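You operate a simulated robot arm through the tools that you are given. There is no shell and no other tool. Be economical: measure what you need, move in short steps, check, and stop when the job is done.

Carry out the task below with a simulated two-armed robot. There is one attempt and no reset: what you move stays moved.

TASK
Take the yellow tag labelled "S-35" from the top of the wooden bench and put it in the green carrier. Put the dibber on the lamp shelf of the nursery bench away on the top of the wooden bench. Press the zero key of station one three times. Take the white tag from the top of the plate of station one and put it on the top of the steel pump bench. Take the green ring and put it on the red big saucer on the top of the lab bench. Take the green marker and leave it on the top of the lab bench. Put the seed box labelled "W-21" from the top of the lab bench on the right low shelf of the steel table and the seed box marked "B-47" on the top deck of the trolley. Open the middle drawer of the lab bench, take the runoff tray from the top of the lab bench and put it in the inside of the middle drawer of the lab bench and shut the drawer again. Open the right drawer of the lab bench, fetch the yellow ring and set it in the inside of the right drawer of the lab bench and shut the drawer again. Pull the right drawer of the cream cabinet open. Any order will do. Set down upright: green marker.

The check looks at the end state, three seconds after you hand in, the way a careful person would. Anything else that was tipped, shoved, dropped, spilled or broken makes it a failure.

THE ROBOT
Two 7-joint arms with fingered hands on one trunk, on a base that drives. Base frame: it is fixed to the floor where the robot stands at the start and does not move with it; the origin is under the middle of the robot, x ahead of it, y to its left, z up; the surface under the hand at the start is at about z = 0.76. Readings come in m, degrees, newtons and seconds.
The left shoulder is at the start at [0.033, 0.186, 1.327], the right one opposite. With the tool pointing down near the work surface each hand reaches from about 0.1 to 0.66 m from the robot's upright axis, wherever it stands, measured 20 degrees to its own side. Places, roughly: big saucer (21x20x3 cm) [-7.3, 4.2, 0.8]; dibber (9x5x12 cm) [0.8, -1.7, 1.2]; green carrier (29x19x11 cm) [-1.1, 2.1, 0.8]; green marker (4x4x6 cm) [-2.5, 3.7, 0.7]; green ring (14x15x4 cm) [-3.5, 2.2, 0.7]; inside of the middle drawer of the lab bench [-6.3, 3.9, 0.6]; inside of the right drawer of the lab bench [-5.4, 3.9, 0.6]; middle drawer of the lab bench [-6.3, 3.8, 0.7]; right drawer of the cream cabinet [-8.7, -0.5, 0.6]; right drawer of the lab bench [-5.4, 3.8, 0.7]; right low shelf of the steel table [-1.1, 2.1, 0.3]; runoff tray (9x13x5 cm) [-5.8, 4.1, 0.8]; seed box [-5.25, 3.75, 0.75]; top deck of the trolley [-2.4, 4, 0.7]; top of the lab bench [-6.3, 4, 0.8]; top of the steel pump bench [-3, 4, 0.8]; top of the wooden bench [0.6, 0.1, 0.8]; white tag [-5, 1.75, 1]; yellow ring (14x15x4 cm) [-6.6, 4.1, 0.8]; yellow tag [0.5, -0.25, 0.75]; zero key of station one [-5.1, 1.8, 0.4]. Payload 3.6 kg a hand.
The tool frame of a hand sits at the grasp point between the pads (the TCP): z along the fingers, y along the line on which they close. The tips reach 0.026 m beyond it. The gripper opens to 0.088 m. The gripper's body begins 0.03 m behind the TCP. The gripper is a hand of 3 fingers: y runs from the thumb to the fingers, the wrist lies at [-0.017, -0.098, -0.164] in the tool frame, and closing takes about 1.5 s.
Orientation is told as [roll, pitch, yaw] about the base's x, y, z axes, in that order, counted from this pose: with the fingers straight down and the wrist toward the robot, the tool's x, y and z point along [0, 1, 0], [1, 0, 0] and [0, 0, -1] of the base frame.

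THE INTERFACE
- The arms move only by the tool nudge_tool. It takes "left_motion", "right_motion" or both (then of equal length, played together; a hand with none holds still); each is a list of rows, each a list of 7 numbers: the shift along the tool's x, y, z in m, then the turn, a rotation vector about the tool's x, y, z in degrees, then the gripper command, from -1 (shut) to 1 (fully open), values between in proportion. In form: [[dx, dy, dz, wx, wy, wz, fingers], ...]. A call has 1 to 20 rows; each row shifts and turns the commanded pose from where the row before left it, along the tool's axes as they then stand. A row lasts 0.2 s, in which the tool goes at most 0.05 m and 8.6 degrees; a call with a longer step from one row to the next is refused whole, and so is a gripper value outside its range. Where a pose cannot be reached the arm comes as near as it can. A force on the tool above 40 N (or 10 N above the force at the start of the call, whichever is more), or a blocked arm, ends the call early, and 0.2 s more pass. The fingers move at their own pace (about 0.153 m/s each) and stop on an object; they squeeze with about 28 N. The grip force told is the motor's: it shows also when the fingers shut on nothing. Time passes only in rows, and 0.2 s behind the last, so rows that do not move let the fingers close. It gives the time, the measured TCP pose, the force on the tool (base axes), the opening and the grip force at its end, in the units of the frame above (readings bear some noise), with the torque about the TCP (base axes, N m) and any sound that the robot's microphone picked up.
- Cameras (640 x 400 px; columns grow to the right, rows downward): "scene" is now at [0.2216, -0.0361, 1.2415]; the picture's right is [-0.40, -0.92, 0.00], its down [-0.38, 0.16, -0.91] and it looks along [0.83, -0.36, -0.42] (base axes); focal length 214 px, centre (320, 200). "left" rides on the left gripper at [-0.056, -0.08, -0.102] in its tool frame; the picture's right is [-0.73, -0.32, 0.60], its down [0.62, -0.67, 0.41] and it looks along [0.27, 0.68, 0.69] (tool axes); focal length 247 px, centre (320, 200). "right" rides on the right gripper at [0.056, -0.08, -0.102] in its tool frame; the picture's right is [-0.73, 0.32, -0.60], its down [-0.62, -0.66, 0.41] and it looks along [-0.27, 0.68, 0.69] (tool axes); focal length 247 px, centre (320, 200). There is no depth. A picture from a camera that has moved, and an enlarged one, comes with that camera's place and axes in the base frame and with its lens.
- grab_frame(camera): a new picture of that camera. The clock stands still meanwhile.
- move_column(by): slides the trunk up (or, below 0, down) by that many m; the arms and the scene camera ride with it, the base frame stays. It gives what a move gives, with no picture.
- drive_base(legs): drives the robot by 1 to 6 legs, each [ahead, left, turn to the left] in m, m and degrees, along the robot's own axes; the way and the turn of a leg run together, so that a leg with both is an arc; at most 1.5 m and 180 degrees a leg. The arms and the cameras ride along, it lands a little off, and it stops where it bumps. It gives what a move gives.
- grasp_type(shape, hand): the hand has 3 fingers and takes this shape, open, in about a second: jaw (thumb against the fingers, like two jaws); tri (thumb and two fingers); tip (a fingertip pinch); poke (one finger out to press); point (the index stretched); flat (the hand flat); cup (the hand cupped); fist (a fist). The gripper value then closes the fingers along that shape, each until it touches; the sizes above hold for jaw. It gives what a move gives, with no picture.
- pan_tilt(pan, tilt): turns the head with the scene camera to pan (to the left, within 60 degrees either way) and tilt (down, from -29 to 69), counted from straight ahead of the robot. It gives what a move gives.
- close_up(camera, box): a new picture of the part [left, top, right, bottom] of that camera's present view, enlarged. The clock stands still meanwhile.
- sign_off(): hands the job in; it is judged then, once.

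Work in short steps. Places have to be worked out from the pictures, the camera data and where the tool is seen: move nearer, look again, correct. Check each grasp and each placing, and mend what went wrong. You have 567 turns and 370 pictures in all, those below and enlarged ones among them. Open the grippers and draw the arms clear of the work before you hand the job in, unless the task says otherwise.

The tools are called after "Emit:" by a JSON object that holds its "method" and its "body". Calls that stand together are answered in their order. nudge_tool: Moves the arms, as the interface text tells. Its arguments: {"type":"object","properties":{"left_motion":{"type":"array"},"right_motion":{"type":"array"}},"required":[]} The other tools are called the same way: move_column (by) slides the trunk up or down; grasp_type (shape, hand) gives the hand a shape; drive_base (legs) drives the base; pan_tilt (pan, tilt) turns the head that bears the scene camera; grab_frame (camera) takes a picture; close_up (camera, box) takes an enlarged picture of a part of a camera's view; sign_off () hands the job in.

At the start:

```text
time_s: 0.0
left_ee_pos: [0.4765, -0.0152, 1.176]
left_ee_rot: [0.0, 0.0, 0.0]
left_force: [-0.6, -0.1, 0.1]
left_moment: [0.02, -0.03, 0.01]
left_width: 0.0875
left_gripper_force: 0.0
left_shape: jaw
right_ee_pos: [0.3978, -0.3843, 1.0378]
right_ee_rot: [0.0, 0.0, 0.0]
right_force: [1.4, -0.6, 0.3]
right_moment: [0.02, 0.02, 0.02]
right_width: 0.088
right_gripper_force: 0.1
right_shape: jaw
trunk travel left (down, up): [-0.469, 0.288]
robot x, y, heading: [0.0012, -0.0008, 0.3]
head pan, tilt: [-23.4, 24.5]
```

scene: 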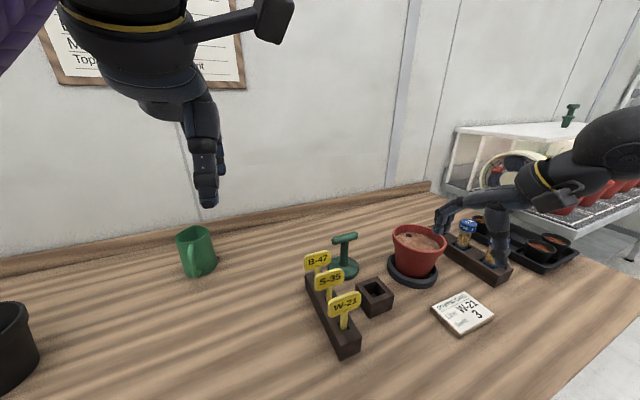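
right: 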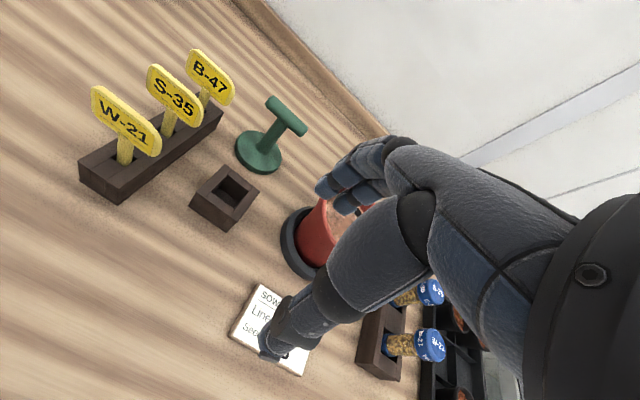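
left: 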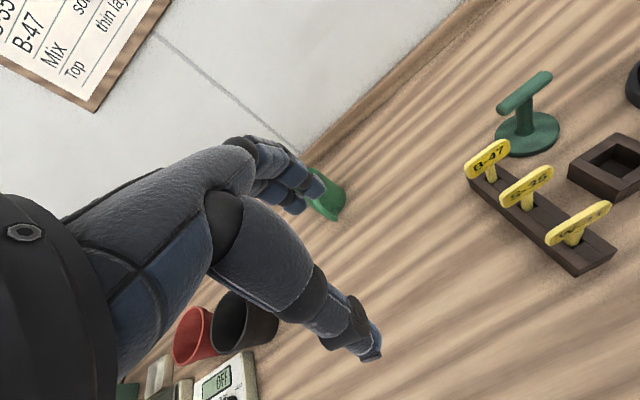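

I see the three yellow tags in a rack, with S-35 in the middle at about [0.55, -0.20, 0.87]. I'll zoom in to judge their shape and orientation.

Emit:
{"method": "close_up", "body": {"camera": "scene", "box": [270, 210, 430, 370]}}

Emit:
{"method": "close_up", "body": {"camera": "right", "box": [60, 20, 320, 240]}}

```text
2.50 times, centred on (350, 290) of scene
camera zoom: at [0.2216, -0.0361, 1.2415], right [-0.4, -0.92, 0.0], down [-0.38, 0.16, -0.91], along [0.83, -0.36, -0.42], focal length 536 px, centre (245, -25)
```

zoom: 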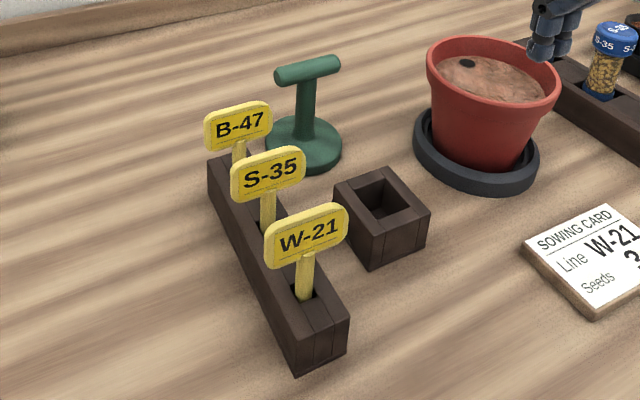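

```text
1.82 times, centred on (190, 130) of right
camera zoom: at [0.3178, -0.3289, 1.1406], right [0.32, -0.73, 0.6], down [-0.66, -0.62, -0.41], along [0.68, -0.27, -0.69], focal length 449 px, centre (556, 327)
```

zoom: 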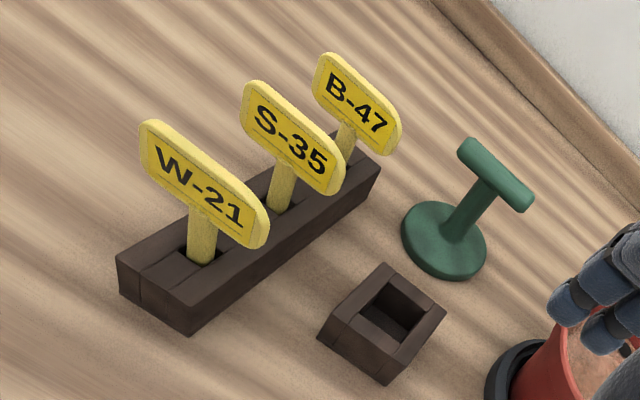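

The tags stand across the x axis about 7 cm apart, so I can pinch S-35 along x. I'll do the dibber first, so I look right toward the nursery bench.

Emit:
{"method": "pan_tilt", "body": {"pan": -60, "tilt": 15}}

Emit:
{"method": "grab_frame", "body": {"camera": "scene"}}

```text
time_s: 1.0
left_ee_pos: [0.4754, -0.0144, 1.1754]
left_ee_rot: [0.1, 0.0, 0.0]
left_force: [0.0, 0.4, -0.2]
left_moment: [0.03, 0.01, -0.02]
left_width: 0.0878
left_gripper_force: 0.1
left_shape: jaw
right_ee_pos: [0.3967, -0.3842, 1.0385]
right_ee_rot: [-0.1, -0.1, 0.1]
right_force: [0.1, -1.0, -0.1]
right_moment: [-0.03, 0.04, 0.03]
right_width: 0.0875
right_gripper_force: 0.0
right_shape: jaw
trunk travel left (down, up): [-0.469, 0.288]
robot x, y, heading: [0.0022, 0.0008, 0.1]
head pan, tilt: [-60.0, 15.0]
```

```text
364 pictures are left
camera scene: at [0.1837, -0.0804, 1.257], right [-0.87, -0.5, 0.0], down [-0.13, 0.22, -0.97], along [0.48, -0.84, -0.26], focal length 214 px, centre (320, 200)
```

scene: 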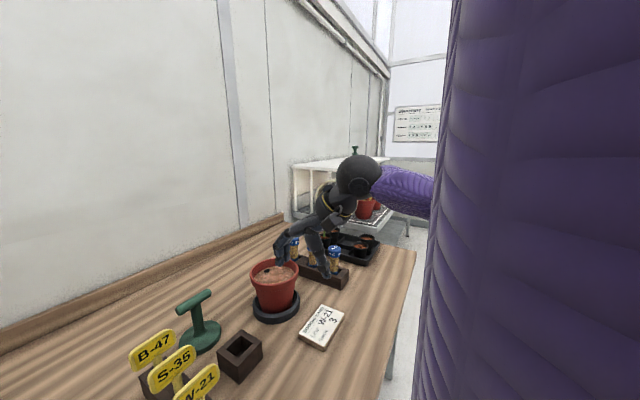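

The right arm blocks the view, so I back away from the bench and turn right to see the nursery bench.

Emit:
{"method": "drive_base", "body": {"legs": [[-0.6, 0, 0], [0, -0.6, 0]]}}

Emit:
{"method": "pan_tilt", "body": {"pan": -25, "tilt": 15}}

Emit:
{"method": "grab_frame", "body": {"camera": "scene"}}

```text
time_s: 7.4
left_ee_pos: [-0.1213, -0.6167, 1.1752]
left_ee_rot: [0.1, 0.0, -0.2]
left_force: [-0.1, -0.3, 0.1]
left_moment: [-0.01, 0.01, -0.01]
left_width: 0.0878
left_gripper_force: 0.0
left_shape: jaw
right_ee_pos: [-0.2017, -0.9871, 1.0377]
right_ee_rot: [0.0, 0.0, -0.2]
right_force: [-0.2, -0.3, 0.4]
right_moment: [0.02, 0.02, 0.0]
right_width: 0.0876
right_gripper_force: 0.1
right_shape: jaw
trunk travel left (down, up): [-0.469, 0.288]
robot x, y, heading: [-0.5991, -0.5994, 0.2]
head pan, tilt: [-60.0, 15.0]
```

```text
time_s: 8.4
left_ee_pos: [-0.1209, -0.6174, 1.1761]
left_ee_rot: [0.0, 0.0, -0.2]
left_force: [-0.1, -0.3, -0.4]
left_moment: [0.0, 0.0, -0.01]
left_width: 0.0878
left_gripper_force: 0.0
left_shape: jaw
right_ee_pos: [-0.2, -0.9862, 1.0379]
right_ee_rot: [0.0, 0.1, -0.1]
right_force: [-0.7, -0.5, 0.7]
right_moment: [0.02, -0.01, 0.0]
right_width: 0.0878
right_gripper_force: 0.0
right_shape: jaw
trunk travel left (down, up): [-0.469, 0.288]
robot x, y, heading: [-0.6009, -0.6002, -0.2]
head pan, tilt: [-25.0, 15.0]
```

```text
363 pictures are left
camera scene: at [-0.3756, -0.6406, 1.257], right [-0.43, -0.9, 0.0], down [-0.23, 0.11, -0.97], along [0.87, -0.41, -0.26], focal length 214 px, centre (320, 200)
```

scene: 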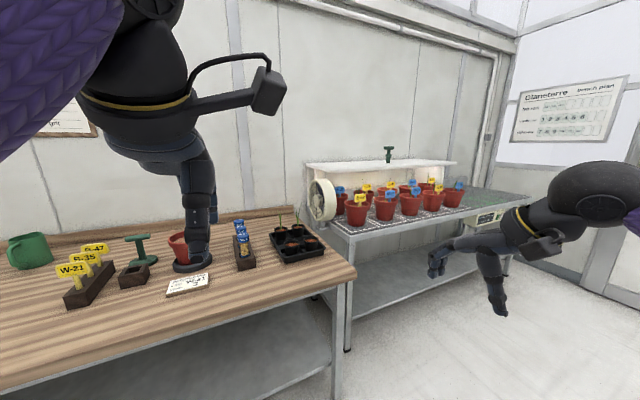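

The dibber stands on the white lamp shelf at about [0.8, -1.73, 1.17]. I drive sideways opposite it and raise the trunk.

Emit:
{"method": "drive_base", "body": {"legs": [[0, -0.93, 0], [0.3, 0, 0]]}}

Emit:
{"method": "move_column", "body": {"by": 0.2}}

Emit:
{"method": "pan_tilt", "body": {"pan": -12, "tilt": 20}}

Emit:
{"method": "grab_frame", "body": {"camera": "scene"}}

Emit:
{"method": "grab_frame", "body": {"camera": "right"}}

```text
time_s: 14.9
left_ee_pos: [0.1737, -1.5591, 1.1744]
left_ee_rot: [0.0, 0.1, -0.6]
left_force: [0.4, -0.7, 0.0]
left_moment: [0.0, 0.01, 0.01]
left_width: 0.0876
left_gripper_force: 0.1
left_shape: jaw
right_ee_pos: [0.0893, -1.9268, 1.0377]
right_ee_rot: [0.1, 0.1, -0.6]
right_force: [0.1, -0.4, -0.1]
right_moment: [0.0, 0.01, -0.01]
right_width: 0.088
right_gripper_force: 0.1
right_shape: jaw
trunk travel left (down, up): [-0.469, 0.288]
robot x, y, heading: [-0.3016, -1.5381, -0.6]
head pan, tilt: [-25.0, 15.0]
```

```text
time_s: 17.1
left_ee_pos: [0.173, -1.5571, 1.3748]
left_ee_rot: [0.0, -0.1, -0.6]
left_force: [0.2, 0.5, 0.6]
left_moment: [-0.01, 0.01, 0.0]
left_width: 0.0878
left_gripper_force: 0.1
left_shape: jaw
right_ee_pos: [0.0902, -1.9274, 1.2381]
right_ee_rot: [0.0, 0.0, -0.6]
right_force: [0.1, -0.4, -0.6]
right_moment: [0.0, -0.01, 0.02]
right_width: 0.0878
right_gripper_force: 0.0
right_shape: jaw
trunk travel left (down, up): [-0.669, 0.088]
robot x, y, heading: [-0.302, -1.5436, -0.7]
head pan, tilt: [-25.0, 15.0]
```

```text
time_s: 17.9
left_ee_pos: [0.1717, -1.5582, 1.375]
left_ee_rot: [0.0, 0.0, -0.6]
left_force: [-0.4, 1.0, 0.1]
left_moment: [0.02, 0.0, 0.0]
left_width: 0.0875
left_gripper_force: 0.0
left_shape: jaw
right_ee_pos: [0.0888, -1.9277, 1.237]
right_ee_rot: [0.0, -0.1, -0.6]
right_force: [0.4, -0.7, 0.6]
right_moment: [0.0, 0.0, 0.01]
right_width: 0.0875
right_gripper_force: 0.0
right_shape: jaw
trunk travel left (down, up): [-0.669, 0.088]
robot x, y, heading: [-0.3022, -1.5337, -0.7]
head pan, tilt: [-12.0, 20.0]
```

```text
362 pictures are left
camera scene: at [-0.0822, -1.5597, 1.4531], right [-0.22, -0.98, 0.0], down [-0.33, 0.08, -0.94], along [0.92, -0.21, -0.34], focal length 214 px, centre (320, 200)
```

scene: 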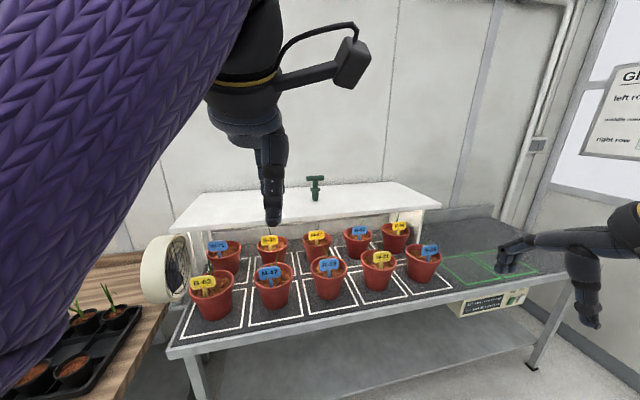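

```text
361 pictures are left
camera right: at [0.0106, -1.8709, 1.3406], right [0.31, -0.74, 0.6], down [-0.67, -0.62, -0.41], along [0.67, -0.28, -0.69], focal length 247 px, centre (320, 200)
```

right: 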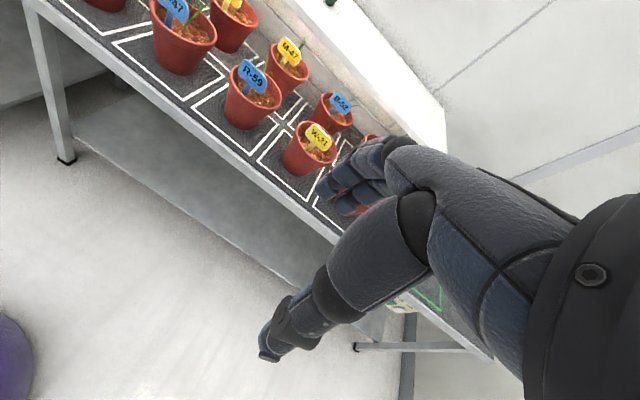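

The dibber is about [0.8, -1.73], from z 1.13 to 1.25, and the bench front edge is at x≈0.45. I drive ahead 0.42 m and look again from nearer.

Emit:
{"method": "drive_base", "body": {"legs": [[0.42, 0, 0.6]]}}

Emit:
{"method": "nudge_tool", "body": {"right_motion": [[0, 0, -0.04, 0, 0, 0, 1], [0, 0, -0.04, 0, 0, 0, 1], [0, 0, -0.04, 0, 0, 0, 1]]}}

Emit:
{"method": "grab_frame", "body": {"camera": "scene"}}

Emit:
{"method": "grab_frame", "body": {"camera": "right"}}

```text
time_s: 20.4
left_ee_pos: [0.5943, -1.5551, 1.3758]
left_ee_rot: [0.0, 0.1, 0.2]
left_force: [0.4, -0.1, -0.2]
left_moment: [-0.02, -0.02, -0.03]
left_width: 0.0877
left_gripper_force: 0.1
left_shape: jaw
right_ee_pos: [0.5165, -1.9233, 1.2368]
right_ee_rot: [0.0, 0.0, 0.2]
right_force: [0.2, 0.1, 0.4]
right_moment: [0.02, 0.01, 0.02]
right_width: 0.0876
right_gripper_force: 0.0
right_shape: jaw
trunk travel left (down, up): [-0.669, 0.088]
robot x, y, heading: [0.1175, -1.5413, 0.1]
head pan, tilt: [-12.0, 20.0]
```

```text
time_s: 21.2
left_ee_pos: [0.5938, -1.5535, 1.3757]
left_ee_rot: [0.0, 0.0, 0.2]
left_force: [-0.1, 0.3, -0.7]
left_moment: [0.01, 0.0, 0.02]
left_width: 0.0878
left_gripper_force: 0.0
left_shape: jaw
right_ee_pos: [0.5168, -1.9232, 1.3579]
right_ee_rot: [0.0, -0.1, 0.1]
right_force: [1.4, -0.1, 0.1]
right_moment: [0.01, 0.04, 0.0]
right_width: 0.0877
right_gripper_force: 0.1
right_shape: jaw
trunk travel left (down, up): [-0.669, 0.088]
robot x, y, heading: [0.1155, -1.5409, -0.0]
head pan, tilt: [-12.0, 20.0]
```

```text
360 pictures are left
camera scene: at [0.3392, -1.5585, 1.4531], right [-0.21, -0.98, 0.0], down [-0.33, 0.07, -0.94], along [0.92, -0.19, -0.34], focal length 214 px, centre (320, 200)
```

scene: 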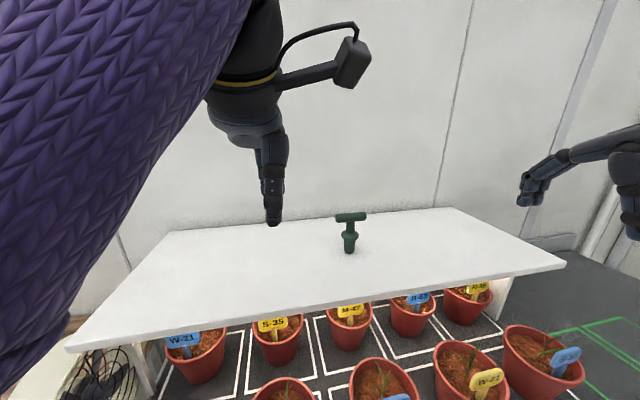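

```text
359 pictures are left
camera right: at [0.4367, -1.8686, 1.4612], right [0.32, -0.73, 0.6], down [-0.66, -0.63, -0.41], along [0.68, -0.27, -0.69], focal length 247 px, centre (320, 200)
```

right: 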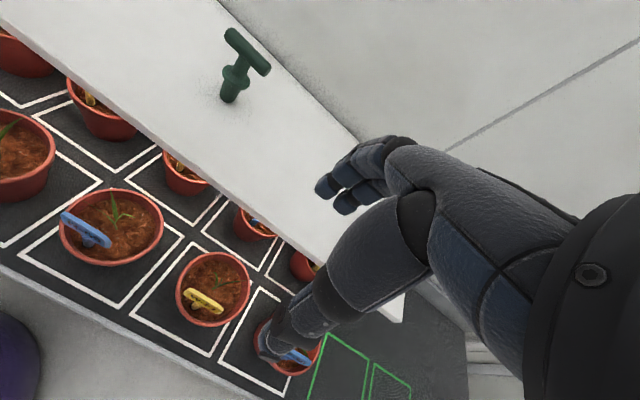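

I zoom on the dibber to see its shape and handle direction.

Emit:
{"method": "close_up", "body": {"camera": "right", "box": [190, 10, 310, 120]}}

Emit:
{"method": "close_up", "body": {"camera": "scene", "box": [310, 190, 390, 270]}}

```text
3.64 times, centred on (250, 65) of right
camera zoom: at [0.4367, -1.8686, 1.4612], right [0.32, -0.73, 0.6], down [-0.66, -0.63, -0.41], along [0.68, -0.27, -0.69], focal length 898 px, centre (574, 691)
```

zoom: 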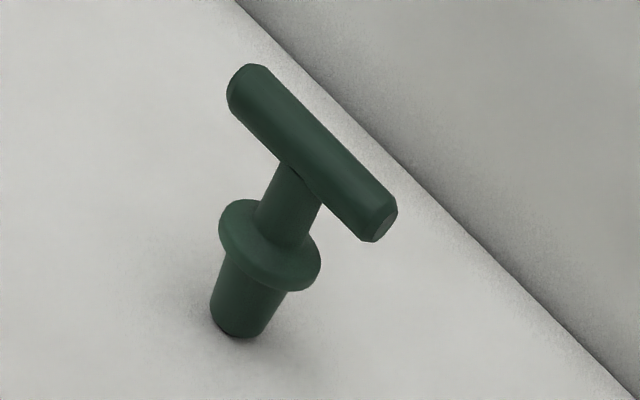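

```text
5.00 times, centred on (350, 230) of scene
camera zoom: at [0.3392, -1.5585, 1.4531], right [-0.21, -0.98, 0.0], down [-0.33, 0.07, -0.94], along [0.92, -0.19, -0.34], focal length 1072 px, centre (170, 50)
```

zoom: 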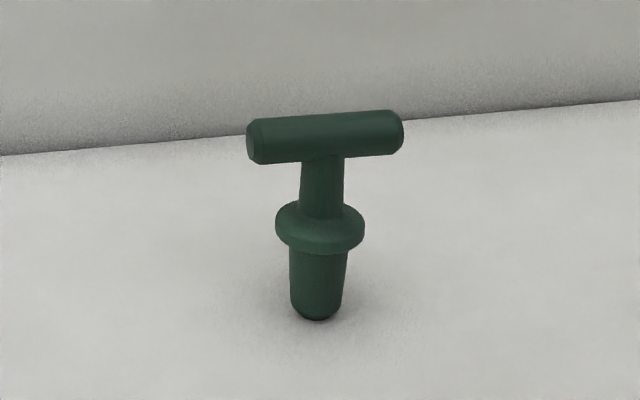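

The bar lies along y with its centre at about [0.823, -1.742, 1.22], and the wall is clear at x≈1.03. I move the open hand above it.

Emit:
{"method": "nudge_tool", "body": {"right_motion": [[0.0227, 0.0383, 0, 0, 0, 0, 1], [0.0227, 0.0383, 0, 0, 0, 0, 1], [0.0227, 0.0383, 0, 0, 0, 0, 1], [0.0227, 0.0383, 0, 0, 0, 0, 1], [0.0227, 0.0383, 0, 0, 0, 0, 1], [0.0227, 0.0383, 0, 0, 0, 0, 1], [0.0227, 0.0383, 0, 0, 0, 0, 1], [0.0227, 0.0383, 0, 0, 0, 0, 0.6], [0, 0, 0, 0, 0, 0, 0.6]]}}

Emit:
{"method": "grab_frame", "body": {"camera": "right"}}

Emit:
{"method": "grab_frame", "body": {"camera": "scene"}}

```text
time_s: 23.2
left_ee_pos: [0.5937, -1.5542, 1.3748]
left_ee_rot: [0.1, -0.1, 0.2]
left_force: [-0.3, -0.9, -0.7]
left_moment: [0.0, 0.04, 0.0]
left_width: 0.0877
left_gripper_force: 0.1
left_shape: jaw
right_ee_pos: [0.8227, -1.7416, 1.3587]
right_ee_rot: [-0.1, -0.1, 0.2]
right_force: [0.0, 0.4, 0.2]
right_moment: [-0.02, -0.01, -0.02]
right_width: 0.0707
right_gripper_force: 0.1
right_shape: jaw
trunk travel left (down, up): [-0.669, 0.088]
robot x, y, heading: [0.1195, -1.5405, 0.1]
head pan, tilt: [-12.0, 20.0]
```

```text
356 pictures are left
camera right: at [0.742, -1.6862, 1.4606], right [0.32, -0.73, 0.6], down [-0.66, -0.63, -0.41], along [0.68, -0.27, -0.69], focal length 247 px, centre (320, 200)
```

right: 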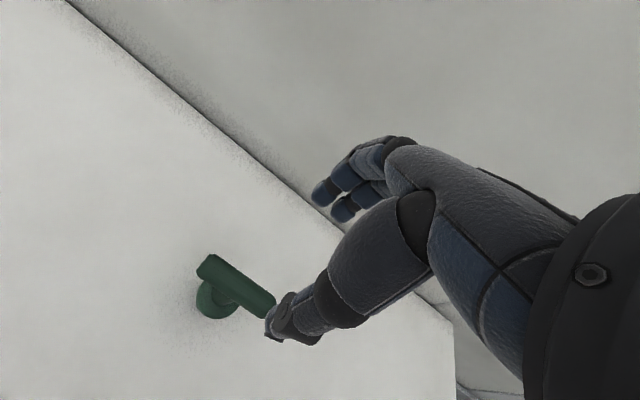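

```text
355 pictures are left
camera scene: at [0.339, -1.5599, 1.4531], right [-0.21, -0.98, 0.0], down [-0.33, 0.07, -0.94], along [0.92, -0.19, -0.34], focal length 214 px, centre (320, 200)
```

scene: 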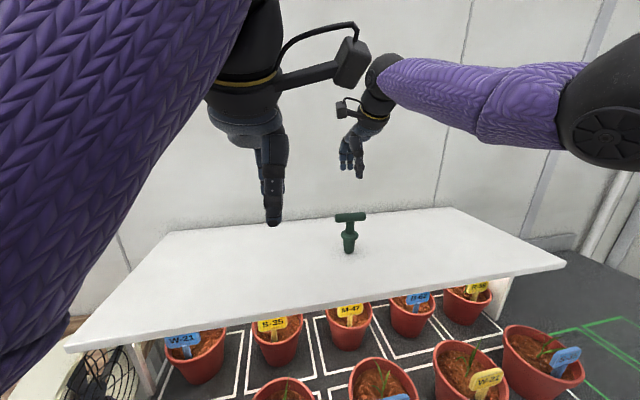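

The handle appears at the expected pixel, so I descend straight 0.138 m.

Emit:
{"method": "nudge_tool", "body": {"right_motion": [[0, 0, 0.046, 0, 0, 0, 0.6], [0, 0, 0.046, 0, 0, 0, 0.6], [0, 0, 0.03, 0, 0, 0, 0.6], [0, 0, 0.016, 0, 0, 0, 0.6]]}}

Emit:
{"method": "grab_frame", "body": {"camera": "right"}}

Emit:
{"method": "close_up", "body": {"camera": "scene", "box": [300, 130, 420, 270]}}

```text
time_s: 24.2
left_ee_pos: [0.5938, -1.5532, 1.3758]
left_ee_rot: [0.0, 0.0, 0.2]
left_force: [0.4, -0.3, 0.1]
left_moment: [0.0, 0.0, 0.02]
left_width: 0.0877
left_gripper_force: 0.0
left_shape: jaw
right_ee_pos: [0.8225, -1.7401, 1.2194]
right_ee_rot: [-0.1, 0.1, 0.2]
right_force: [-0.8, -0.2, -0.2]
right_moment: [-0.02, 0.0, 0.01]
right_width: 0.0707
right_gripper_force: 0.0
right_shape: jaw
trunk travel left (down, up): [-0.669, 0.088]
robot x, y, heading: [0.1176, -1.5407, 0.2]
head pan, tilt: [-12.0, 20.0]
```

```text
354 pictures are left
camera right: at [0.7414, -1.6852, 1.3219], right [0.32, -0.73, 0.6], down [-0.66, -0.63, -0.41], along [0.68, -0.27, -0.69], focal length 247 px, centre (320, 200)
```

right: 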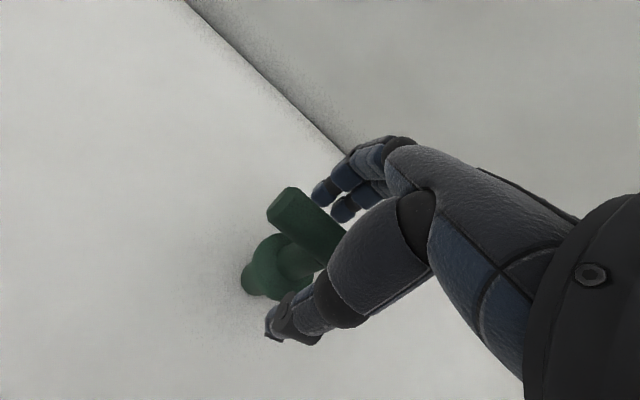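

```text
2.86 times, centred on (360, 200) of scene
camera zoom: at [0.3396, -1.5582, 1.4531], right [-0.21, -0.98, 0.0], down [-0.33, 0.07, -0.94], along [0.92, -0.19, -0.34], focal length 613 px, centre (206, 200)
```

zoom: 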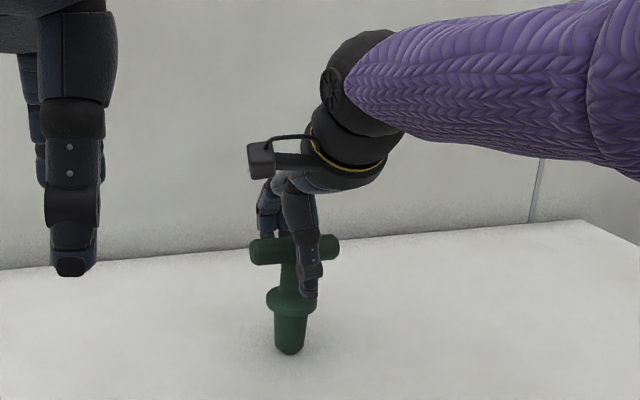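

The hand straddles the bar; I close.

Emit:
{"method": "nudge_tool", "body": {"right_motion": [[0, 0, 0, 0, 0, 0, -1], [0, 0, 0, 0, 0, 0, -1], [0, 0, 0, 0, 0, 0, -1], [0, 0, 0, 0, 0, 0, -1], [0, 0, 0, 0, 0, 0, -1], [0, 0, 0, 0, 0, 0, -1], [0, 0, 0, 0, 0, 0, -1], [0, 0, 0, 0, 0, 0, -1]]}}

Emit:
{"method": "grab_frame", "body": {"camera": "right"}}

```text
time_s: 26.1
left_ee_pos: [0.5938, -1.5545, 1.3755]
left_ee_rot: [0.0, 0.0, 0.2]
left_force: [0.6, 0.6, -0.4]
left_moment: [-0.03, 0.01, -0.03]
left_width: 0.0877
left_gripper_force: 0.1
left_shape: jaw
right_ee_pos: [0.8216, -1.7415, 1.2196]
right_ee_rot: [-0.1, 0.0, 0.2]
right_force: [0.8, -0.9, 0.2]
right_moment: [0.0, 0.0, -0.05]
right_width: 0.0107
right_gripper_force: 28.0
right_shape: jaw
trunk travel left (down, up): [-0.669, 0.088]
robot x, y, heading: [0.1158, -1.5396, 0.1]
head pan, tilt: [-12.0, 20.0]
```

```text
352 pictures are left
camera right: at [0.7415, -1.6855, 1.3222], right [0.32, -0.73, 0.6], down [-0.66, -0.63, -0.41], along [0.68, -0.27, -0.69], focal length 247 px, centre (320, 200)
```

right: 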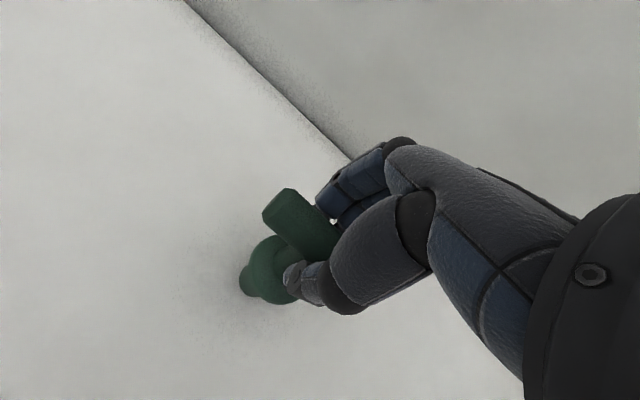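

Something is gripped at 28 N with opening 1 cm, so the tips probably close just under the bar. I lift a little and check.

Emit:
{"method": "nudge_tool", "body": {"right_motion": [[0, 0, -0.02, 0, 0, 0, -1], [0, 0, -0.04, 0, 0, 0, -1], [0, 0, -0.04, 0, 0, 0, -1]]}}

Emit:
{"method": "close_up", "body": {"camera": "scene", "box": [280, 110, 440, 270]}}

Emit:
{"method": "grab_frame", "body": {"camera": "right"}}

```text
time_s: 26.9
left_ee_pos: [0.5942, -1.5546, 1.3762]
left_ee_rot: [0.1, -0.1, 0.2]
left_force: [-0.3, 0.5, -0.3]
left_moment: [0.02, 0.0, 0.02]
left_width: 0.0878
left_gripper_force: 0.0
left_shape: jaw
right_ee_pos: [0.8349, -1.7415, 1.3195]
right_ee_rot: [-0.2, 0.1, 0.3]
right_force: [-0.1, 0.5, -0.1]
right_moment: [-0.03, -0.04, -0.02]
right_width: 0.0104
right_gripper_force: 28.0
right_shape: jaw
right hand out of reach, approached as far as the arm can: row 2, 3
trunk travel left (down, up): [-0.669, 0.088]
robot x, y, heading: [0.1222, -1.5401, 0.0]
head pan, tilt: [-12.0, 20.0]
```

```text
2.50 times, centred on (360, 190) of scene
camera zoom: at [0.3392, -1.5583, 1.4531], right [-0.21, -0.98, 0.0], down [-0.33, 0.07, -0.94], along [0.92, -0.19, -0.34], focal length 536 px, centre (220, 225)
```

zoom: 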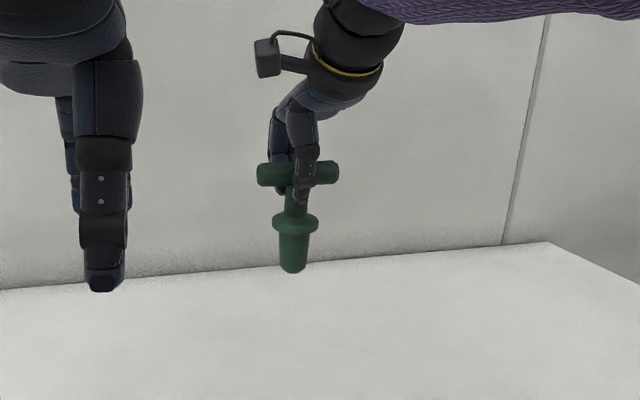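

```text
350 pictures are left
camera right: at [0.7551, -1.6854, 1.4212], right [0.32, -0.73, 0.6], down [-0.66, -0.63, -0.41], along [0.68, -0.27, -0.69], focal length 247 px, centre (320, 200)
```

right: 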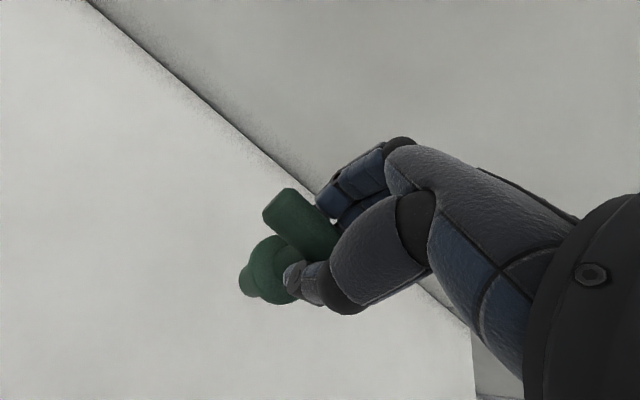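

The dibber is held firmly. I back away over the shelf, then fold the right hand in and move the left hand out to its side.

Emit:
{"method": "drive_base", "body": {"legs": [[-0.6, 0, 0]]}}

Emit:
{"method": "nudge_tool", "body": {"left_motion": [[0.044, -0.008, 0, 0, 0, 0, 1], [0.044, -0.008, 0, 0, 0, 0, 1], [0.044, -0.008, 0, 0, 0, 0, 1], [0.044, -0.008, 0, 0, 0, 0, 1], [0.044, -0.008, 0, 0, 0, 0, 1], [0.044, -0.008, 0, 0, 0, 0, 1], [0.044, -0.008, 0, 0, 0, 0, 1], [0.044, -0.008, 0, 0, 0, 0, 1]], "right_motion": [[0, -0.035, 0, 0, 0, 0, -1], [0, -0.035, 0, 0, 0, 0, -1], [0, -0.035, 0, 0, 0, 0, -1], [0, -0.035, 0, 0, 0, 0, -1], [0, -0.035, 0, 0, 0, 0, -1], [0, -0.035, 0, 0, 0, 0, -1], [0, -0.035, 0, 0, 0, 0, -1], [0, 0, 0, 0, 0, 0, -1]]}}

Emit:
{"method": "drive_base", "body": {"legs": [[0, 0.8, 0], [0, 0.79, 0]]}}

Emit:
{"method": "grab_frame", "body": {"camera": "scene"}}

```text
time_s: 30.2
left_ee_pos: [-0.0072, -1.5543, 1.3748]
left_ee_rot: [0.0, -0.1, 0.2]
left_force: [0.6, 0.0, 0.4]
left_moment: [0.03, 0.02, 0.0]
left_width: 0.0878
left_gripper_force: 0.0
left_shape: jaw
right_ee_pos: [0.2337, -1.7427, 1.3168]
right_ee_rot: [-0.2, 0.2, 0.3]
right_force: [-1.2, -0.3, -0.6]
right_moment: [0.01, 0.01, -0.05]
right_width: 0.0106
right_gripper_force: 27.9
right_shape: jaw
trunk travel left (down, up): [-0.669, 0.088]
robot x, y, heading: [-0.4822, -1.5407, 0.1]
head pan, tilt: [-12.0, 20.0]
```

```text
time_s: 31.3
left_ee_pos: [-0.0352, -1.3255, 1.3633]
left_ee_rot: [7.9, -0.2, 4.7]
left_force: [-0.9, -1.0, 0.9]
left_moment: [0.01, -0.01, -0.01]
left_width: 0.0874
left_gripper_force: 0.0
left_shape: jaw
left hand out of reach, approached as far as the arm can: row 5
right_ee_pos: [0.2343, -1.741, 1.318]
right_ee_rot: [-0.1, 0.1, 0.2]
right_force: [-0.7, 0.2, -1.0]
right_moment: [-0.02, 0.01, -0.02]
right_width: 0.0109
right_gripper_force: 28.0
right_shape: jaw
right hand out of reach, approached as far as the arm can: row 1, 2, 3, 4, 5
trunk travel left (down, up): [-0.669, 0.088]
robot x, y, heading: [-0.4826, -1.5437, 0.2]
head pan, tilt: [-12.0, 20.0]
stopped in row 5 (left hand): the arm was blocked; the commanded pose is now the measured one
```

```text
time_s: 39.5
left_ee_pos: [-0.0471, 0.2736, 1.3632]
left_ee_rot: [7.8, 0.0, 4.9]
left_force: [-0.3, 0.2, 0.8]
left_moment: [-0.02, -0.01, 0.01]
left_width: 0.0878
left_gripper_force: 0.0
left_shape: jaw
right_ee_pos: [0.2235, -0.1414, 1.3163]
right_ee_rot: [0.0, 0.1, 0.7]
right_force: [-0.2, -0.2, -0.6]
right_moment: [-0.01, 0.02, 0.03]
right_width: 0.0111
right_gripper_force: 28.5
right_shape: jaw
trunk travel left (down, up): [-0.669, 0.088]
robot x, y, heading: [-0.4948, 0.055, 0.5]
head pan, tilt: [-12.0, 20.0]
```

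```text
349 pictures are left
camera scene: at [-0.273, 0.0378, 1.453], right [-0.2, -0.98, 0.0], down [-0.34, 0.07, -0.94], along [0.92, -0.19, -0.34], focal length 214 px, centre (320, 200)
```

scene: 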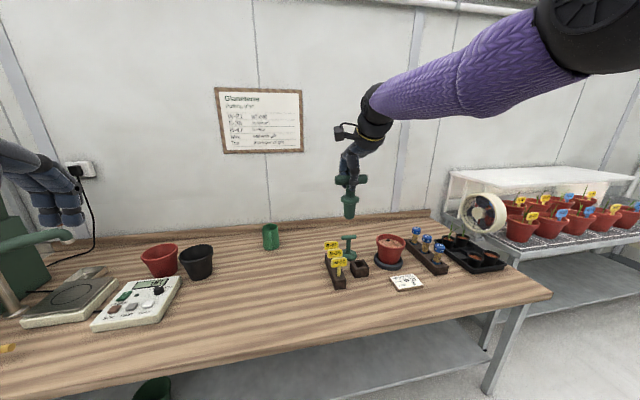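

The arms were near their upper reach. I bring both hands down first, then pull the right one back, and level the left hand.

Emit:
{"method": "nudge_tool", "body": {"left_motion": [[0, 0, 0.03, 0, -4, 2.4, 1], [0, 0, 0.04, 0, -4, 2.4, 1], [0, 0, 0.04, 0, 0, 0, 1], [0, 0, 0.04, 0, 0, 0, 1], [0, 0, 0, 0, 0, 0, 1], [0, 0, 0, 0, 0, 0, 1]], "right_motion": [[0, 0, 0.04, 0, 0, 0, -1], [0, 0, 0.04, 0, 0, 0, -1], [0, 0, 0.04, 0, 0, 0, -1], [0, -0.03, 0.03, 0, 0, 0, -1], [0, -0.03, 0, 0, 0, 0, -1], [0, -0.03, 0, 0, 0, 0, -1]]}}

Emit:
{"method": "pan_tilt", "body": {"pan": 0, "tilt": 30}}

Emit:
{"method": "grab_frame", "body": {"camera": "scene"}}

```text
time_s: 41.1
left_ee_pos: [-0.038, 0.304, 1.2247]
left_ee_rot: [2.6, -1.6, 1.3]
left_force: [-0.5, 0.8, -0.3]
left_moment: [0.0, 0.03, 0.01]
left_width: 0.0876
left_gripper_force: 0.0
left_shape: jaw
right_ee_pos: [0.1125, -0.1433, 1.1701]
right_ee_rot: [-0.1, 0.3, 0.5]
right_force: [0.9, 0.4, -1.3]
right_moment: [0.01, 0.0, 0.01]
right_width: 0.0108
right_gripper_force: 27.9
right_shape: jaw
right hand out of reach, approached as far as the arm can: row 2, 3
trunk travel left (down, up): [-0.669, 0.088]
robot x, y, heading: [-0.4915, 0.0547, 0.8]
head pan, tilt: [-12.0, 20.0]
stopped in row 6 (left hand): the arm was blocked; the commanded pose is now the measured one
```

```text
time_s: 41.8
left_ee_pos: [-0.0377, 0.3038, 1.2254]
left_ee_rot: [2.7, -1.6, 1.1]
left_force: [-0.6, 0.8, -0.1]
left_moment: [0.01, 0.01, 0.0]
left_width: 0.0878
left_gripper_force: 0.0
left_shape: jaw
right_ee_pos: [0.1126, -0.1441, 1.1699]
right_ee_rot: [-0.1, 0.3, 0.5]
right_force: [0.7, 0.4, -0.9]
right_moment: [0.0, -0.03, -0.01]
right_width: 0.0107
right_gripper_force: 28.5
right_shape: jaw
trunk travel left (down, up): [-0.669, 0.088]
robot x, y, heading: [-0.4955, 0.0546, 0.4]
head pan, tilt: [0.0, 30.0]
```

```text
348 pictures are left
camera scene: at [-0.2739, 0.057, 1.437], right [0.01, -1.0, 0.0], down [-0.5, 0.0, -0.87], along [0.87, 0.01, -0.5], focal length 214 px, centre (320, 200)
```

scene: 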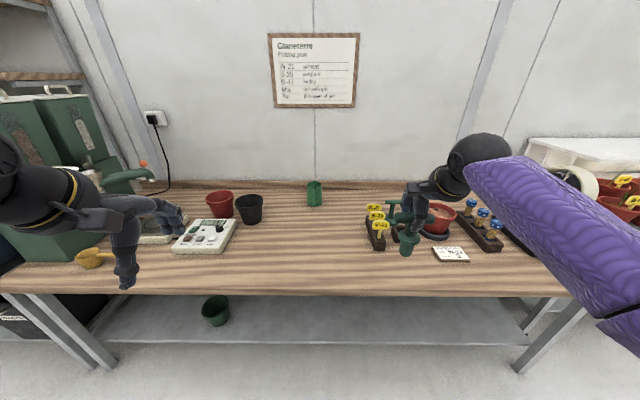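

The bench front is at x≈0.22 and the middle is clear. I shift the dibber hand toward y≈0, then drive to x≈0.

Emit:
{"method": "nudge_tool", "body": {"right_motion": [[0.04, -0.02, 0, 0, 0, 0, -1], [0.04, -0.02, 0, 0, 0, 0, -1], [0.04, -0.02, 0, 0, 0, 0, -1], [0.03, -0.02, 0, 0, 0, 0, -1]]}}

Emit:
{"method": "drive_base", "body": {"legs": [[0.49, 0, 0]]}}

Emit:
{"method": "move_column", "body": {"by": -0.2}}

Emit:
{"method": "grab_frame", "body": {"camera": "scene"}}

```text
time_s: 42.8
left_ee_pos: [-0.0393, 0.3036, 1.226]
left_ee_rot: [2.7, -1.6, 1.1]
left_force: [-0.2, 0.1, 0.2]
left_moment: [-0.01, 0.0, 0.0]
left_width: 0.0878
left_gripper_force: 0.0
left_shape: jaw
right_ee_pos: [0.0394, -0.0054, 1.1759]
right_ee_rot: [-1.0, -0.9, -0.3]
right_force: [0.7, 0.7, -1.6]
right_moment: [-0.02, 0.04, 0.01]
right_width: 0.0106
right_gripper_force: 28.5
right_shape: jaw
trunk travel left (down, up): [-0.669, 0.088]
robot x, y, heading: [-0.4943, 0.0554, 0.6]
head pan, tilt: [0.0, 30.0]
```

```text
time_s: 45.7
left_ee_pos: [0.4495, 0.3111, 1.2246]
left_ee_rot: [2.7, -1.6, 1.4]
left_force: [-0.1, 0.1, -0.2]
left_moment: [-0.02, -0.02, -0.01]
left_width: 0.0878
left_gripper_force: 0.1
left_shape: jaw
right_ee_pos: [0.5263, 0.0019, 1.1709]
right_ee_rot: [-1.1, -0.4, 0.2]
right_force: [-0.5, -1.2, -0.7]
right_moment: [0.01, 0.04, 0.04]
right_width: 0.0107
right_gripper_force: 28.3
right_shape: jaw
trunk travel left (down, up): [-0.669, 0.088]
robot x, y, heading: [-0.0068, 0.0623, 0.8]
head pan, tilt: [0.0, 30.0]
```

```text
time_s: 47.9
left_ee_pos: [0.4495, 0.3105, 1.025]
left_ee_rot: [2.8, -1.5, 1.4]
left_force: [-0.1, -0.3, -0.1]
left_moment: [0.0, 0.0, -0.01]
left_width: 0.0878
left_gripper_force: 0.1
left_shape: jaw
right_ee_pos: [0.5359, -0.0401, 0.9641]
right_ee_rot: [-5.6, -1.2, -1.4]
right_force: [0.0, 0.6, -1.0]
right_moment: [-0.02, 0.0, -0.02]
right_width: 0.0108
right_gripper_force: 28.0
right_shape: jaw
trunk travel left (down, up): [-0.469, 0.288]
robot x, y, heading: [-0.0048, 0.0583, 0.8]
head pan, tilt: [0.0, 30.0]
```

```text
347 pictures are left
camera scene: at [0.2218, 0.0636, 1.233], right [0.01, -1.0, 0.0], down [-0.5, -0.01, -0.87], along [0.87, 0.01, -0.5], focal length 214 px, centre (320, 200)
```

scene: 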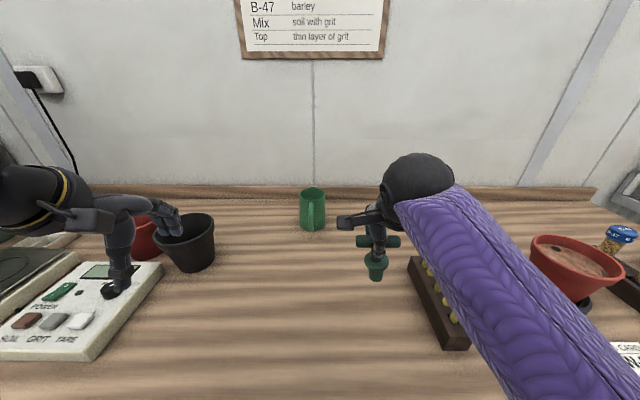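

The right hand sagged a bit during the column move (roll -5.6°). I issue a small hold to see what pose it settles to.

Emit:
{"method": "nudge_tool", "body": {"right_motion": [[0, 0, 0.01, 0, 0, 0, -1], [0, -0.02, 0.01, 0, 0, 0, -1], [0, -0.02, 0, 0, 0, 0, -1], [0, 0, 0, 0, 0, 0, -1]]}}

```text
time_s: 48.8
left_ee_pos: [0.4492, 0.31, 1.0251]
left_ee_rot: [2.8, -1.6, 1.3]
left_force: [-0.3, 0.2, 0.4]
left_moment: [-0.02, -0.01, -0.04]
left_width: 0.0881
left_gripper_force: 0.0
left_shape: jaw
right_ee_pos: [0.5482, -0.0456, 1.012]
right_ee_rot: [-6.0, -9.6, -1.5]
right_force: [0.7, -0.5, -1.1]
right_moment: [0.0, -0.01, 0.01]
right_width: 0.0105
right_gripper_force: 27.9
right_shape: jaw
trunk travel left (down, up): [-0.469, 0.288]
robot x, y, heading: [-0.0057, 0.0617, 0.9]
head pan, tilt: [0.0, 30.0]
stopped in row 4 (right hand): the arm was blocked; the commanded pose is now the measured one
```

The right arm seems cramped near the body midline. I drive left 0.15 m so the hand can work further to its own side, and level it.

Emit:
{"method": "drive_base", "body": {"legs": [[0, 0.15, 0]]}}

Emit:
{"method": "nudge_tool", "body": {"right_motion": [[-0.03, 0, 0, 4, 3, 0, -1], [-0.03, 0, 0, 4, 3, 0, -1], [-0.03, 0, 0, 0, 0, 0, -1], [0, 0, 0, 0, 0, 0, -1]]}}

```text
time_s: 50.1
left_ee_pos: [0.4468, 0.4628, 1.0243]
left_ee_rot: [2.6, -1.6, 1.3]
left_force: [-0.2, 0.1, -0.7]
left_moment: [-0.04, -0.04, -0.03]
left_width: 0.0878
left_gripper_force: 0.1
left_shape: jaw
right_ee_pos: [0.5459, 0.1059, 1.0123]
right_ee_rot: [-6.0, -9.5, -1.6]
right_force: [0.7, 0.7, -1.3]
right_moment: [-0.01, -0.02, 0.01]
right_width: 0.0106
right_gripper_force: 28.2
right_shape: jaw
trunk travel left (down, up): [-0.469, 0.288]
robot x, y, heading: [-0.0107, 0.2116, 0.6]
head pan, tilt: [0.0, 30.0]
```

```text
time_s: 51.1
left_ee_pos: [0.4471, 0.4625, 1.0247]
left_ee_rot: [2.7, -1.7, 1.5]
left_force: [0.4, 0.0, -0.5]
left_moment: [0.01, 0.01, -0.01]
left_width: 0.0878
left_gripper_force: 0.0
left_shape: jaw
right_ee_pos: [0.5421, 0.0152, 1.0165]
right_ee_rot: [0.1, -1.5, -2.0]
right_force: [-0.5, 0.3, -1.0]
right_moment: [-0.01, -0.01, -0.03]
right_width: 0.0108
right_gripper_force: 28.2
right_shape: jaw
trunk travel left (down, up): [-0.469, 0.288]
robot x, y, heading: [-0.0057, 0.2103, 0.9]
head pan, tilt: [0.0, 30.0]
```

Level now. I lower 0.11 m and look.

Emit:
{"method": "nudge_tool", "body": {"right_motion": [[0, -0.01, 0.04, 1.5, 0, -2, -1], [0, -0.01, 0.04, 0, 0, 0, -1], [0, 0, 0.03, 0, 0, 0, -1], [0, 0, 0, 0, 0, 0, -1]]}}

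Emit:
{"method": "pan_tilt", "body": {"pan": -20, "tilt": 35}}

Emit:
{"method": "grab_frame", "body": {"camera": "scene"}}

Emit:
{"method": "grab_frame", "body": {"camera": "right"}}

```text
time_s: 52.1
left_ee_pos: [0.4464, 0.461, 1.0256]
left_ee_rot: [2.7, -1.6, 1.3]
left_force: [0.3, 0.0, -0.1]
left_moment: [-0.01, -0.01, 0.01]
left_width: 0.0878
left_gripper_force: 0.0
left_shape: jaw
right_ee_pos: [0.5221, 0.0145, 0.9055]
right_ee_rot: [0.1, -0.1, 0.0]
right_force: [-0.4, -0.1, -1.1]
right_moment: [-0.02, 0.01, -0.01]
right_width: 0.0106
right_gripper_force: 27.9
right_shape: jaw
trunk travel left (down, up): [-0.469, 0.288]
robot x, y, heading: [-0.0093, 0.2114, 0.5]
head pan, tilt: [0.0, 30.0]
```

```text
time_s: 53.0
left_ee_pos: [0.4474, 0.461, 1.026]
left_ee_rot: [2.7, -1.6, 1.5]
left_force: [1.1, 0.2, -0.2]
left_moment: [0.01, 0.0, 0.01]
left_width: 0.0879
left_gripper_force: 0.0
left_shape: jaw
right_ee_pos: [0.5232, 0.0172, 0.9062]
right_ee_rot: [0.2, 0.0, 0.0]
right_force: [0.0, -0.1, -0.6]
right_moment: [-0.02, 0.01, -0.02]
right_width: 0.0107
right_gripper_force: 27.6
right_shape: jaw
trunk travel left (down, up): [-0.469, 0.288]
robot x, y, heading: [-0.0084, 0.209, 0.6]
head pan, tilt: [-20.0, 35.0]
```

```text
346 pictures are left
camera scene: at [0.2127, 0.1842, 1.225], right [-0.33, -0.94, 0.0], down [-0.54, 0.19, -0.82], along [0.77, -0.27, -0.57], focal length 214 px, centre (320, 200)
```

scene: 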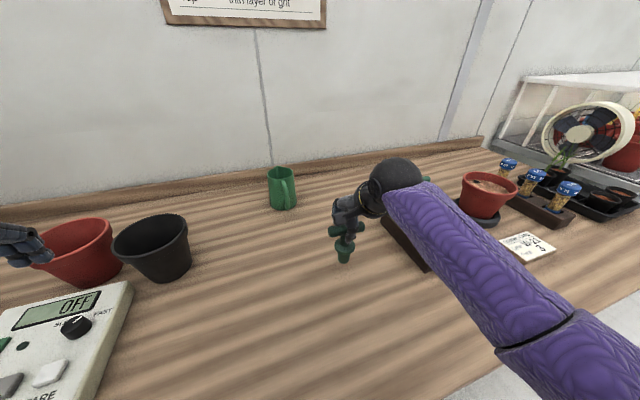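

```text
345 pictures are left
camera right: at [0.4432, 0.0714, 1.0093], right [0.32, -0.74, 0.6], down [-0.66, -0.62, -0.41], along [0.68, -0.27, -0.69], focal length 247 px, centre (320, 200)
```

right: 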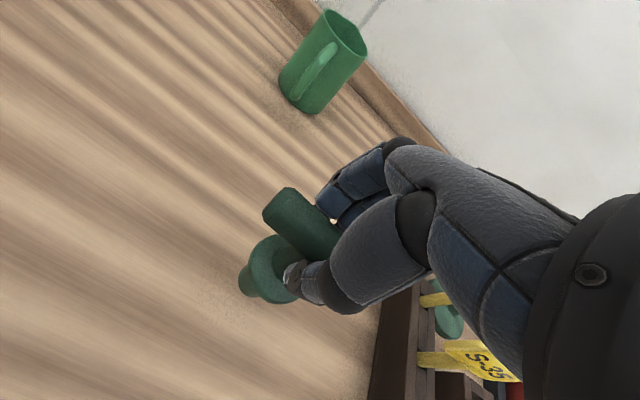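

Clear spot below. I lower in small steps until a light contact shows.

Emit:
{"method": "nudge_tool", "body": {"right_motion": [[0, 0, 0.02, 0, 0, 0, -1], [0, 0, 0.012, 0, 0, 0, -1], [0, 0, 0.004, 0, 0, 0, -1], [0, 0, 0, 0, 0, 0, -1]]}}

Emit:
{"method": "grab_frame", "body": {"camera": "right"}}

```text
time_s: 54.0
left_ee_pos: [0.4473, 0.4619, 1.0252]
left_ee_rot: [2.7, -1.7, 1.3]
left_force: [-0.3, 0.3, 0.6]
left_moment: [0.01, -0.02, 0.01]
left_width: 0.0878
left_gripper_force: 0.0
left_shape: jaw
right_ee_pos: [0.5241, 0.0163, 0.8702]
right_ee_rot: [0.1, 0.0, 0.0]
right_force: [0.0, 0.0, -1.7]
right_moment: [0.01, 0.0, -0.03]
right_width: 0.0107
right_gripper_force: 28.1
right_shape: jaw
trunk travel left (down, up): [-0.469, 0.288]
robot x, y, heading: [-0.0085, 0.2084, 1.0]
head pan, tilt: [-20.0, 35.0]
```

```text
344 pictures are left
camera right: at [0.4436, 0.0711, 0.9737], right [0.32, -0.74, 0.6], down [-0.66, -0.62, -0.41], along [0.68, -0.27, -0.69], focal length 247 px, centre (320, 200)
```

right: 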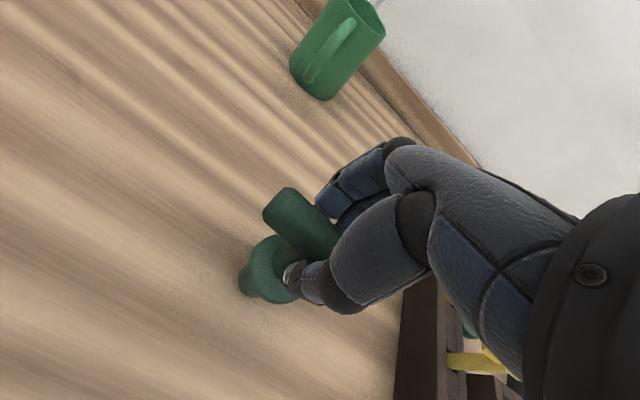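

Almost touching. I go down in 3 mm steps.

Emit:
{"method": "nudge_tool", "body": {"right_motion": [[0, 0, 0.003, 0, 0, 0, -1], [0, 0, 0.003, 0, 0, 0, -1], [0, 0, 0.003, 0, 0, 0, -1], [0, 0, 0, 0, 0, 0, -1]]}}

```text
time_s: 55.0
left_ee_pos: [0.4455, 0.4625, 1.0245]
left_ee_rot: [2.6, -1.7, 1.4]
left_force: [1.3, -0.7, -0.7]
left_moment: [0.02, -0.04, 0.03]
left_width: 0.0876
left_gripper_force: 0.0
left_shape: jaw
right_ee_pos: [0.5241, 0.0149, 0.8653]
right_ee_rot: [0.1, -0.6, 0.0]
right_force: [-0.2, -1.9, 22.4]
right_moment: [-0.02, 0.17, 0.01]
right_width: 0.012
right_gripper_force: 28.2
right_shape: jaw
trunk travel left (down, up): [-0.469, 0.288]
robot x, y, heading: [-0.0071, 0.2127, 0.6]
head pan, tilt: [-20.0, 35.0]
```

Contact (22 N). I relieve a few mm and open the fingers gently.

Emit:
{"method": "nudge_tool", "body": {"right_motion": [[0, 0, -0.004, 0, 0, 0, -1], [0, 0, 0, 0, 0, 0, -0.6], [0, 0, 0, 0, 0, 0, -0.4], [0, 0, 0, 0, 0, 0, -0.2], [0, 0, 0, 0, 0, 0, 0.2], [0, 0, 0, 0, 0, 0, 0.5], [0, 0, 0, 0, 0, 0, 0.6]]}}

Emit:
{"method": "grab_frame", "body": {"camera": "right"}}

```text
time_s: 56.6
left_ee_pos: [0.4473, 0.4616, 1.0255]
left_ee_rot: [2.7, -1.7, 1.4]
left_force: [0.5, 0.8, 0.2]
left_moment: [0.01, 0.03, 0.01]
left_width: 0.0875
left_gripper_force: 0.0
left_shape: jaw
right_ee_pos: [0.523, 0.016, 0.8671]
right_ee_rot: [0.1, -0.1, 0.1]
right_force: [0.3, 0.2, 0.2]
right_moment: [-0.01, 0.0, 0.01]
right_width: 0.07
right_gripper_force: 0.1
right_shape: jaw
trunk travel left (down, up): [-0.469, 0.288]
robot x, y, heading: [-0.0048, 0.2086, 0.9]
head pan, tilt: [-20.0, 35.0]
```

```text
343 pictures are left
camera right: at [0.4433, 0.0707, 0.9692], right [0.32, -0.74, 0.6], down [-0.66, -0.62, -0.41], along [0.68, -0.27, -0.69], focal length 247 px, centre (320, 200)
```

right: 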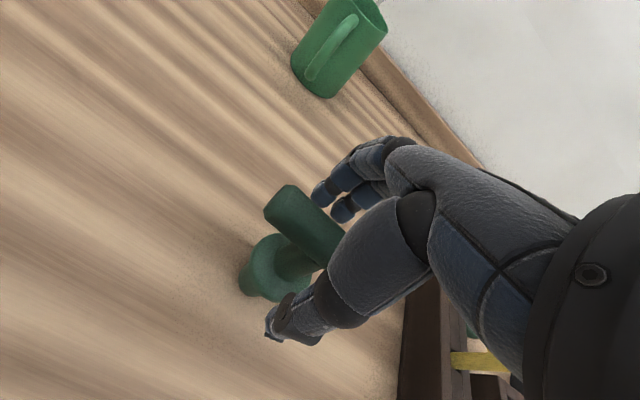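

It stands free. I raise the hand 0.16 m and verify.

Emit:
{"method": "nudge_tool", "body": {"right_motion": [[0, 0, -0.03, 0, 0, 0, 0.6], [0, 0, -0.04, 0, 0, 0, 0.6], [0, 0, -0.04, 0, 0, 0, 0.6], [0, 0, -0.04, 0, 0, 0, 0.6]]}}

Emit:
{"method": "grab_frame", "body": {"camera": "scene"}}

Emit:
{"method": "grab_frame", "body": {"camera": "right"}}

```text
time_s: 57.6
left_ee_pos: [0.4477, 0.4621, 1.0251]
left_ee_rot: [2.8, -1.6, 1.4]
left_force: [-0.6, -0.3, 0.0]
left_moment: [0.01, 0.01, 0.02]
left_width: 0.0878
left_gripper_force: 0.0
left_shape: jaw
right_ee_pos: [0.5232, 0.0155, 1.0173]
right_ee_rot: [0.2, 0.0, 0.0]
right_force: [-0.8, 0.1, -0.1]
right_moment: [0.02, 0.01, 0.01]
right_width: 0.0702
right_gripper_force: 0.1
right_shape: jaw
trunk travel left (down, up): [-0.469, 0.288]
robot x, y, heading: [-0.0083, 0.2122, 0.6]
head pan, tilt: [-20.0, 35.0]
```

```text
342 pictures are left
camera scene: at [0.2126, 0.1842, 1.225], right [-0.33, -0.94, 0.0], down [-0.54, 0.19, -0.82], along [0.77, -0.27, -0.57], focal length 214 px, centre (320, 200)
```

scene: 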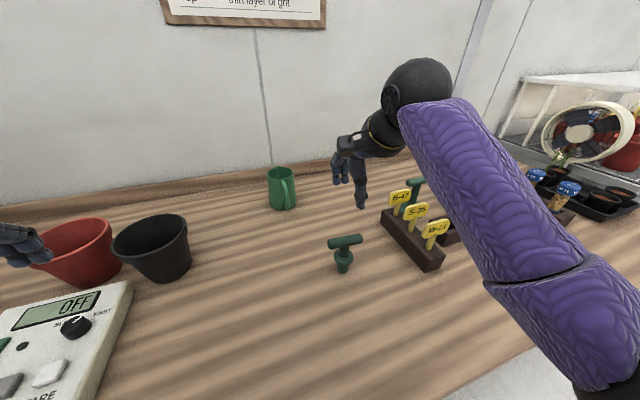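

```text
341 pictures are left
camera right: at [0.4429, 0.0707, 1.1203], right [0.32, -0.74, 0.6], down [-0.67, -0.62, -0.41], along [0.68, -0.27, -0.69], focal length 247 px, centre (320, 200)
```

right: 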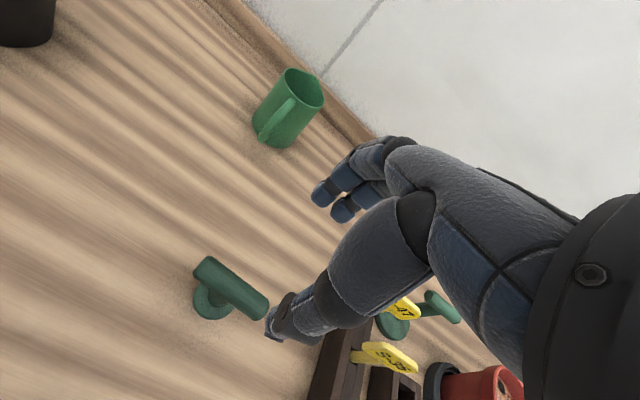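

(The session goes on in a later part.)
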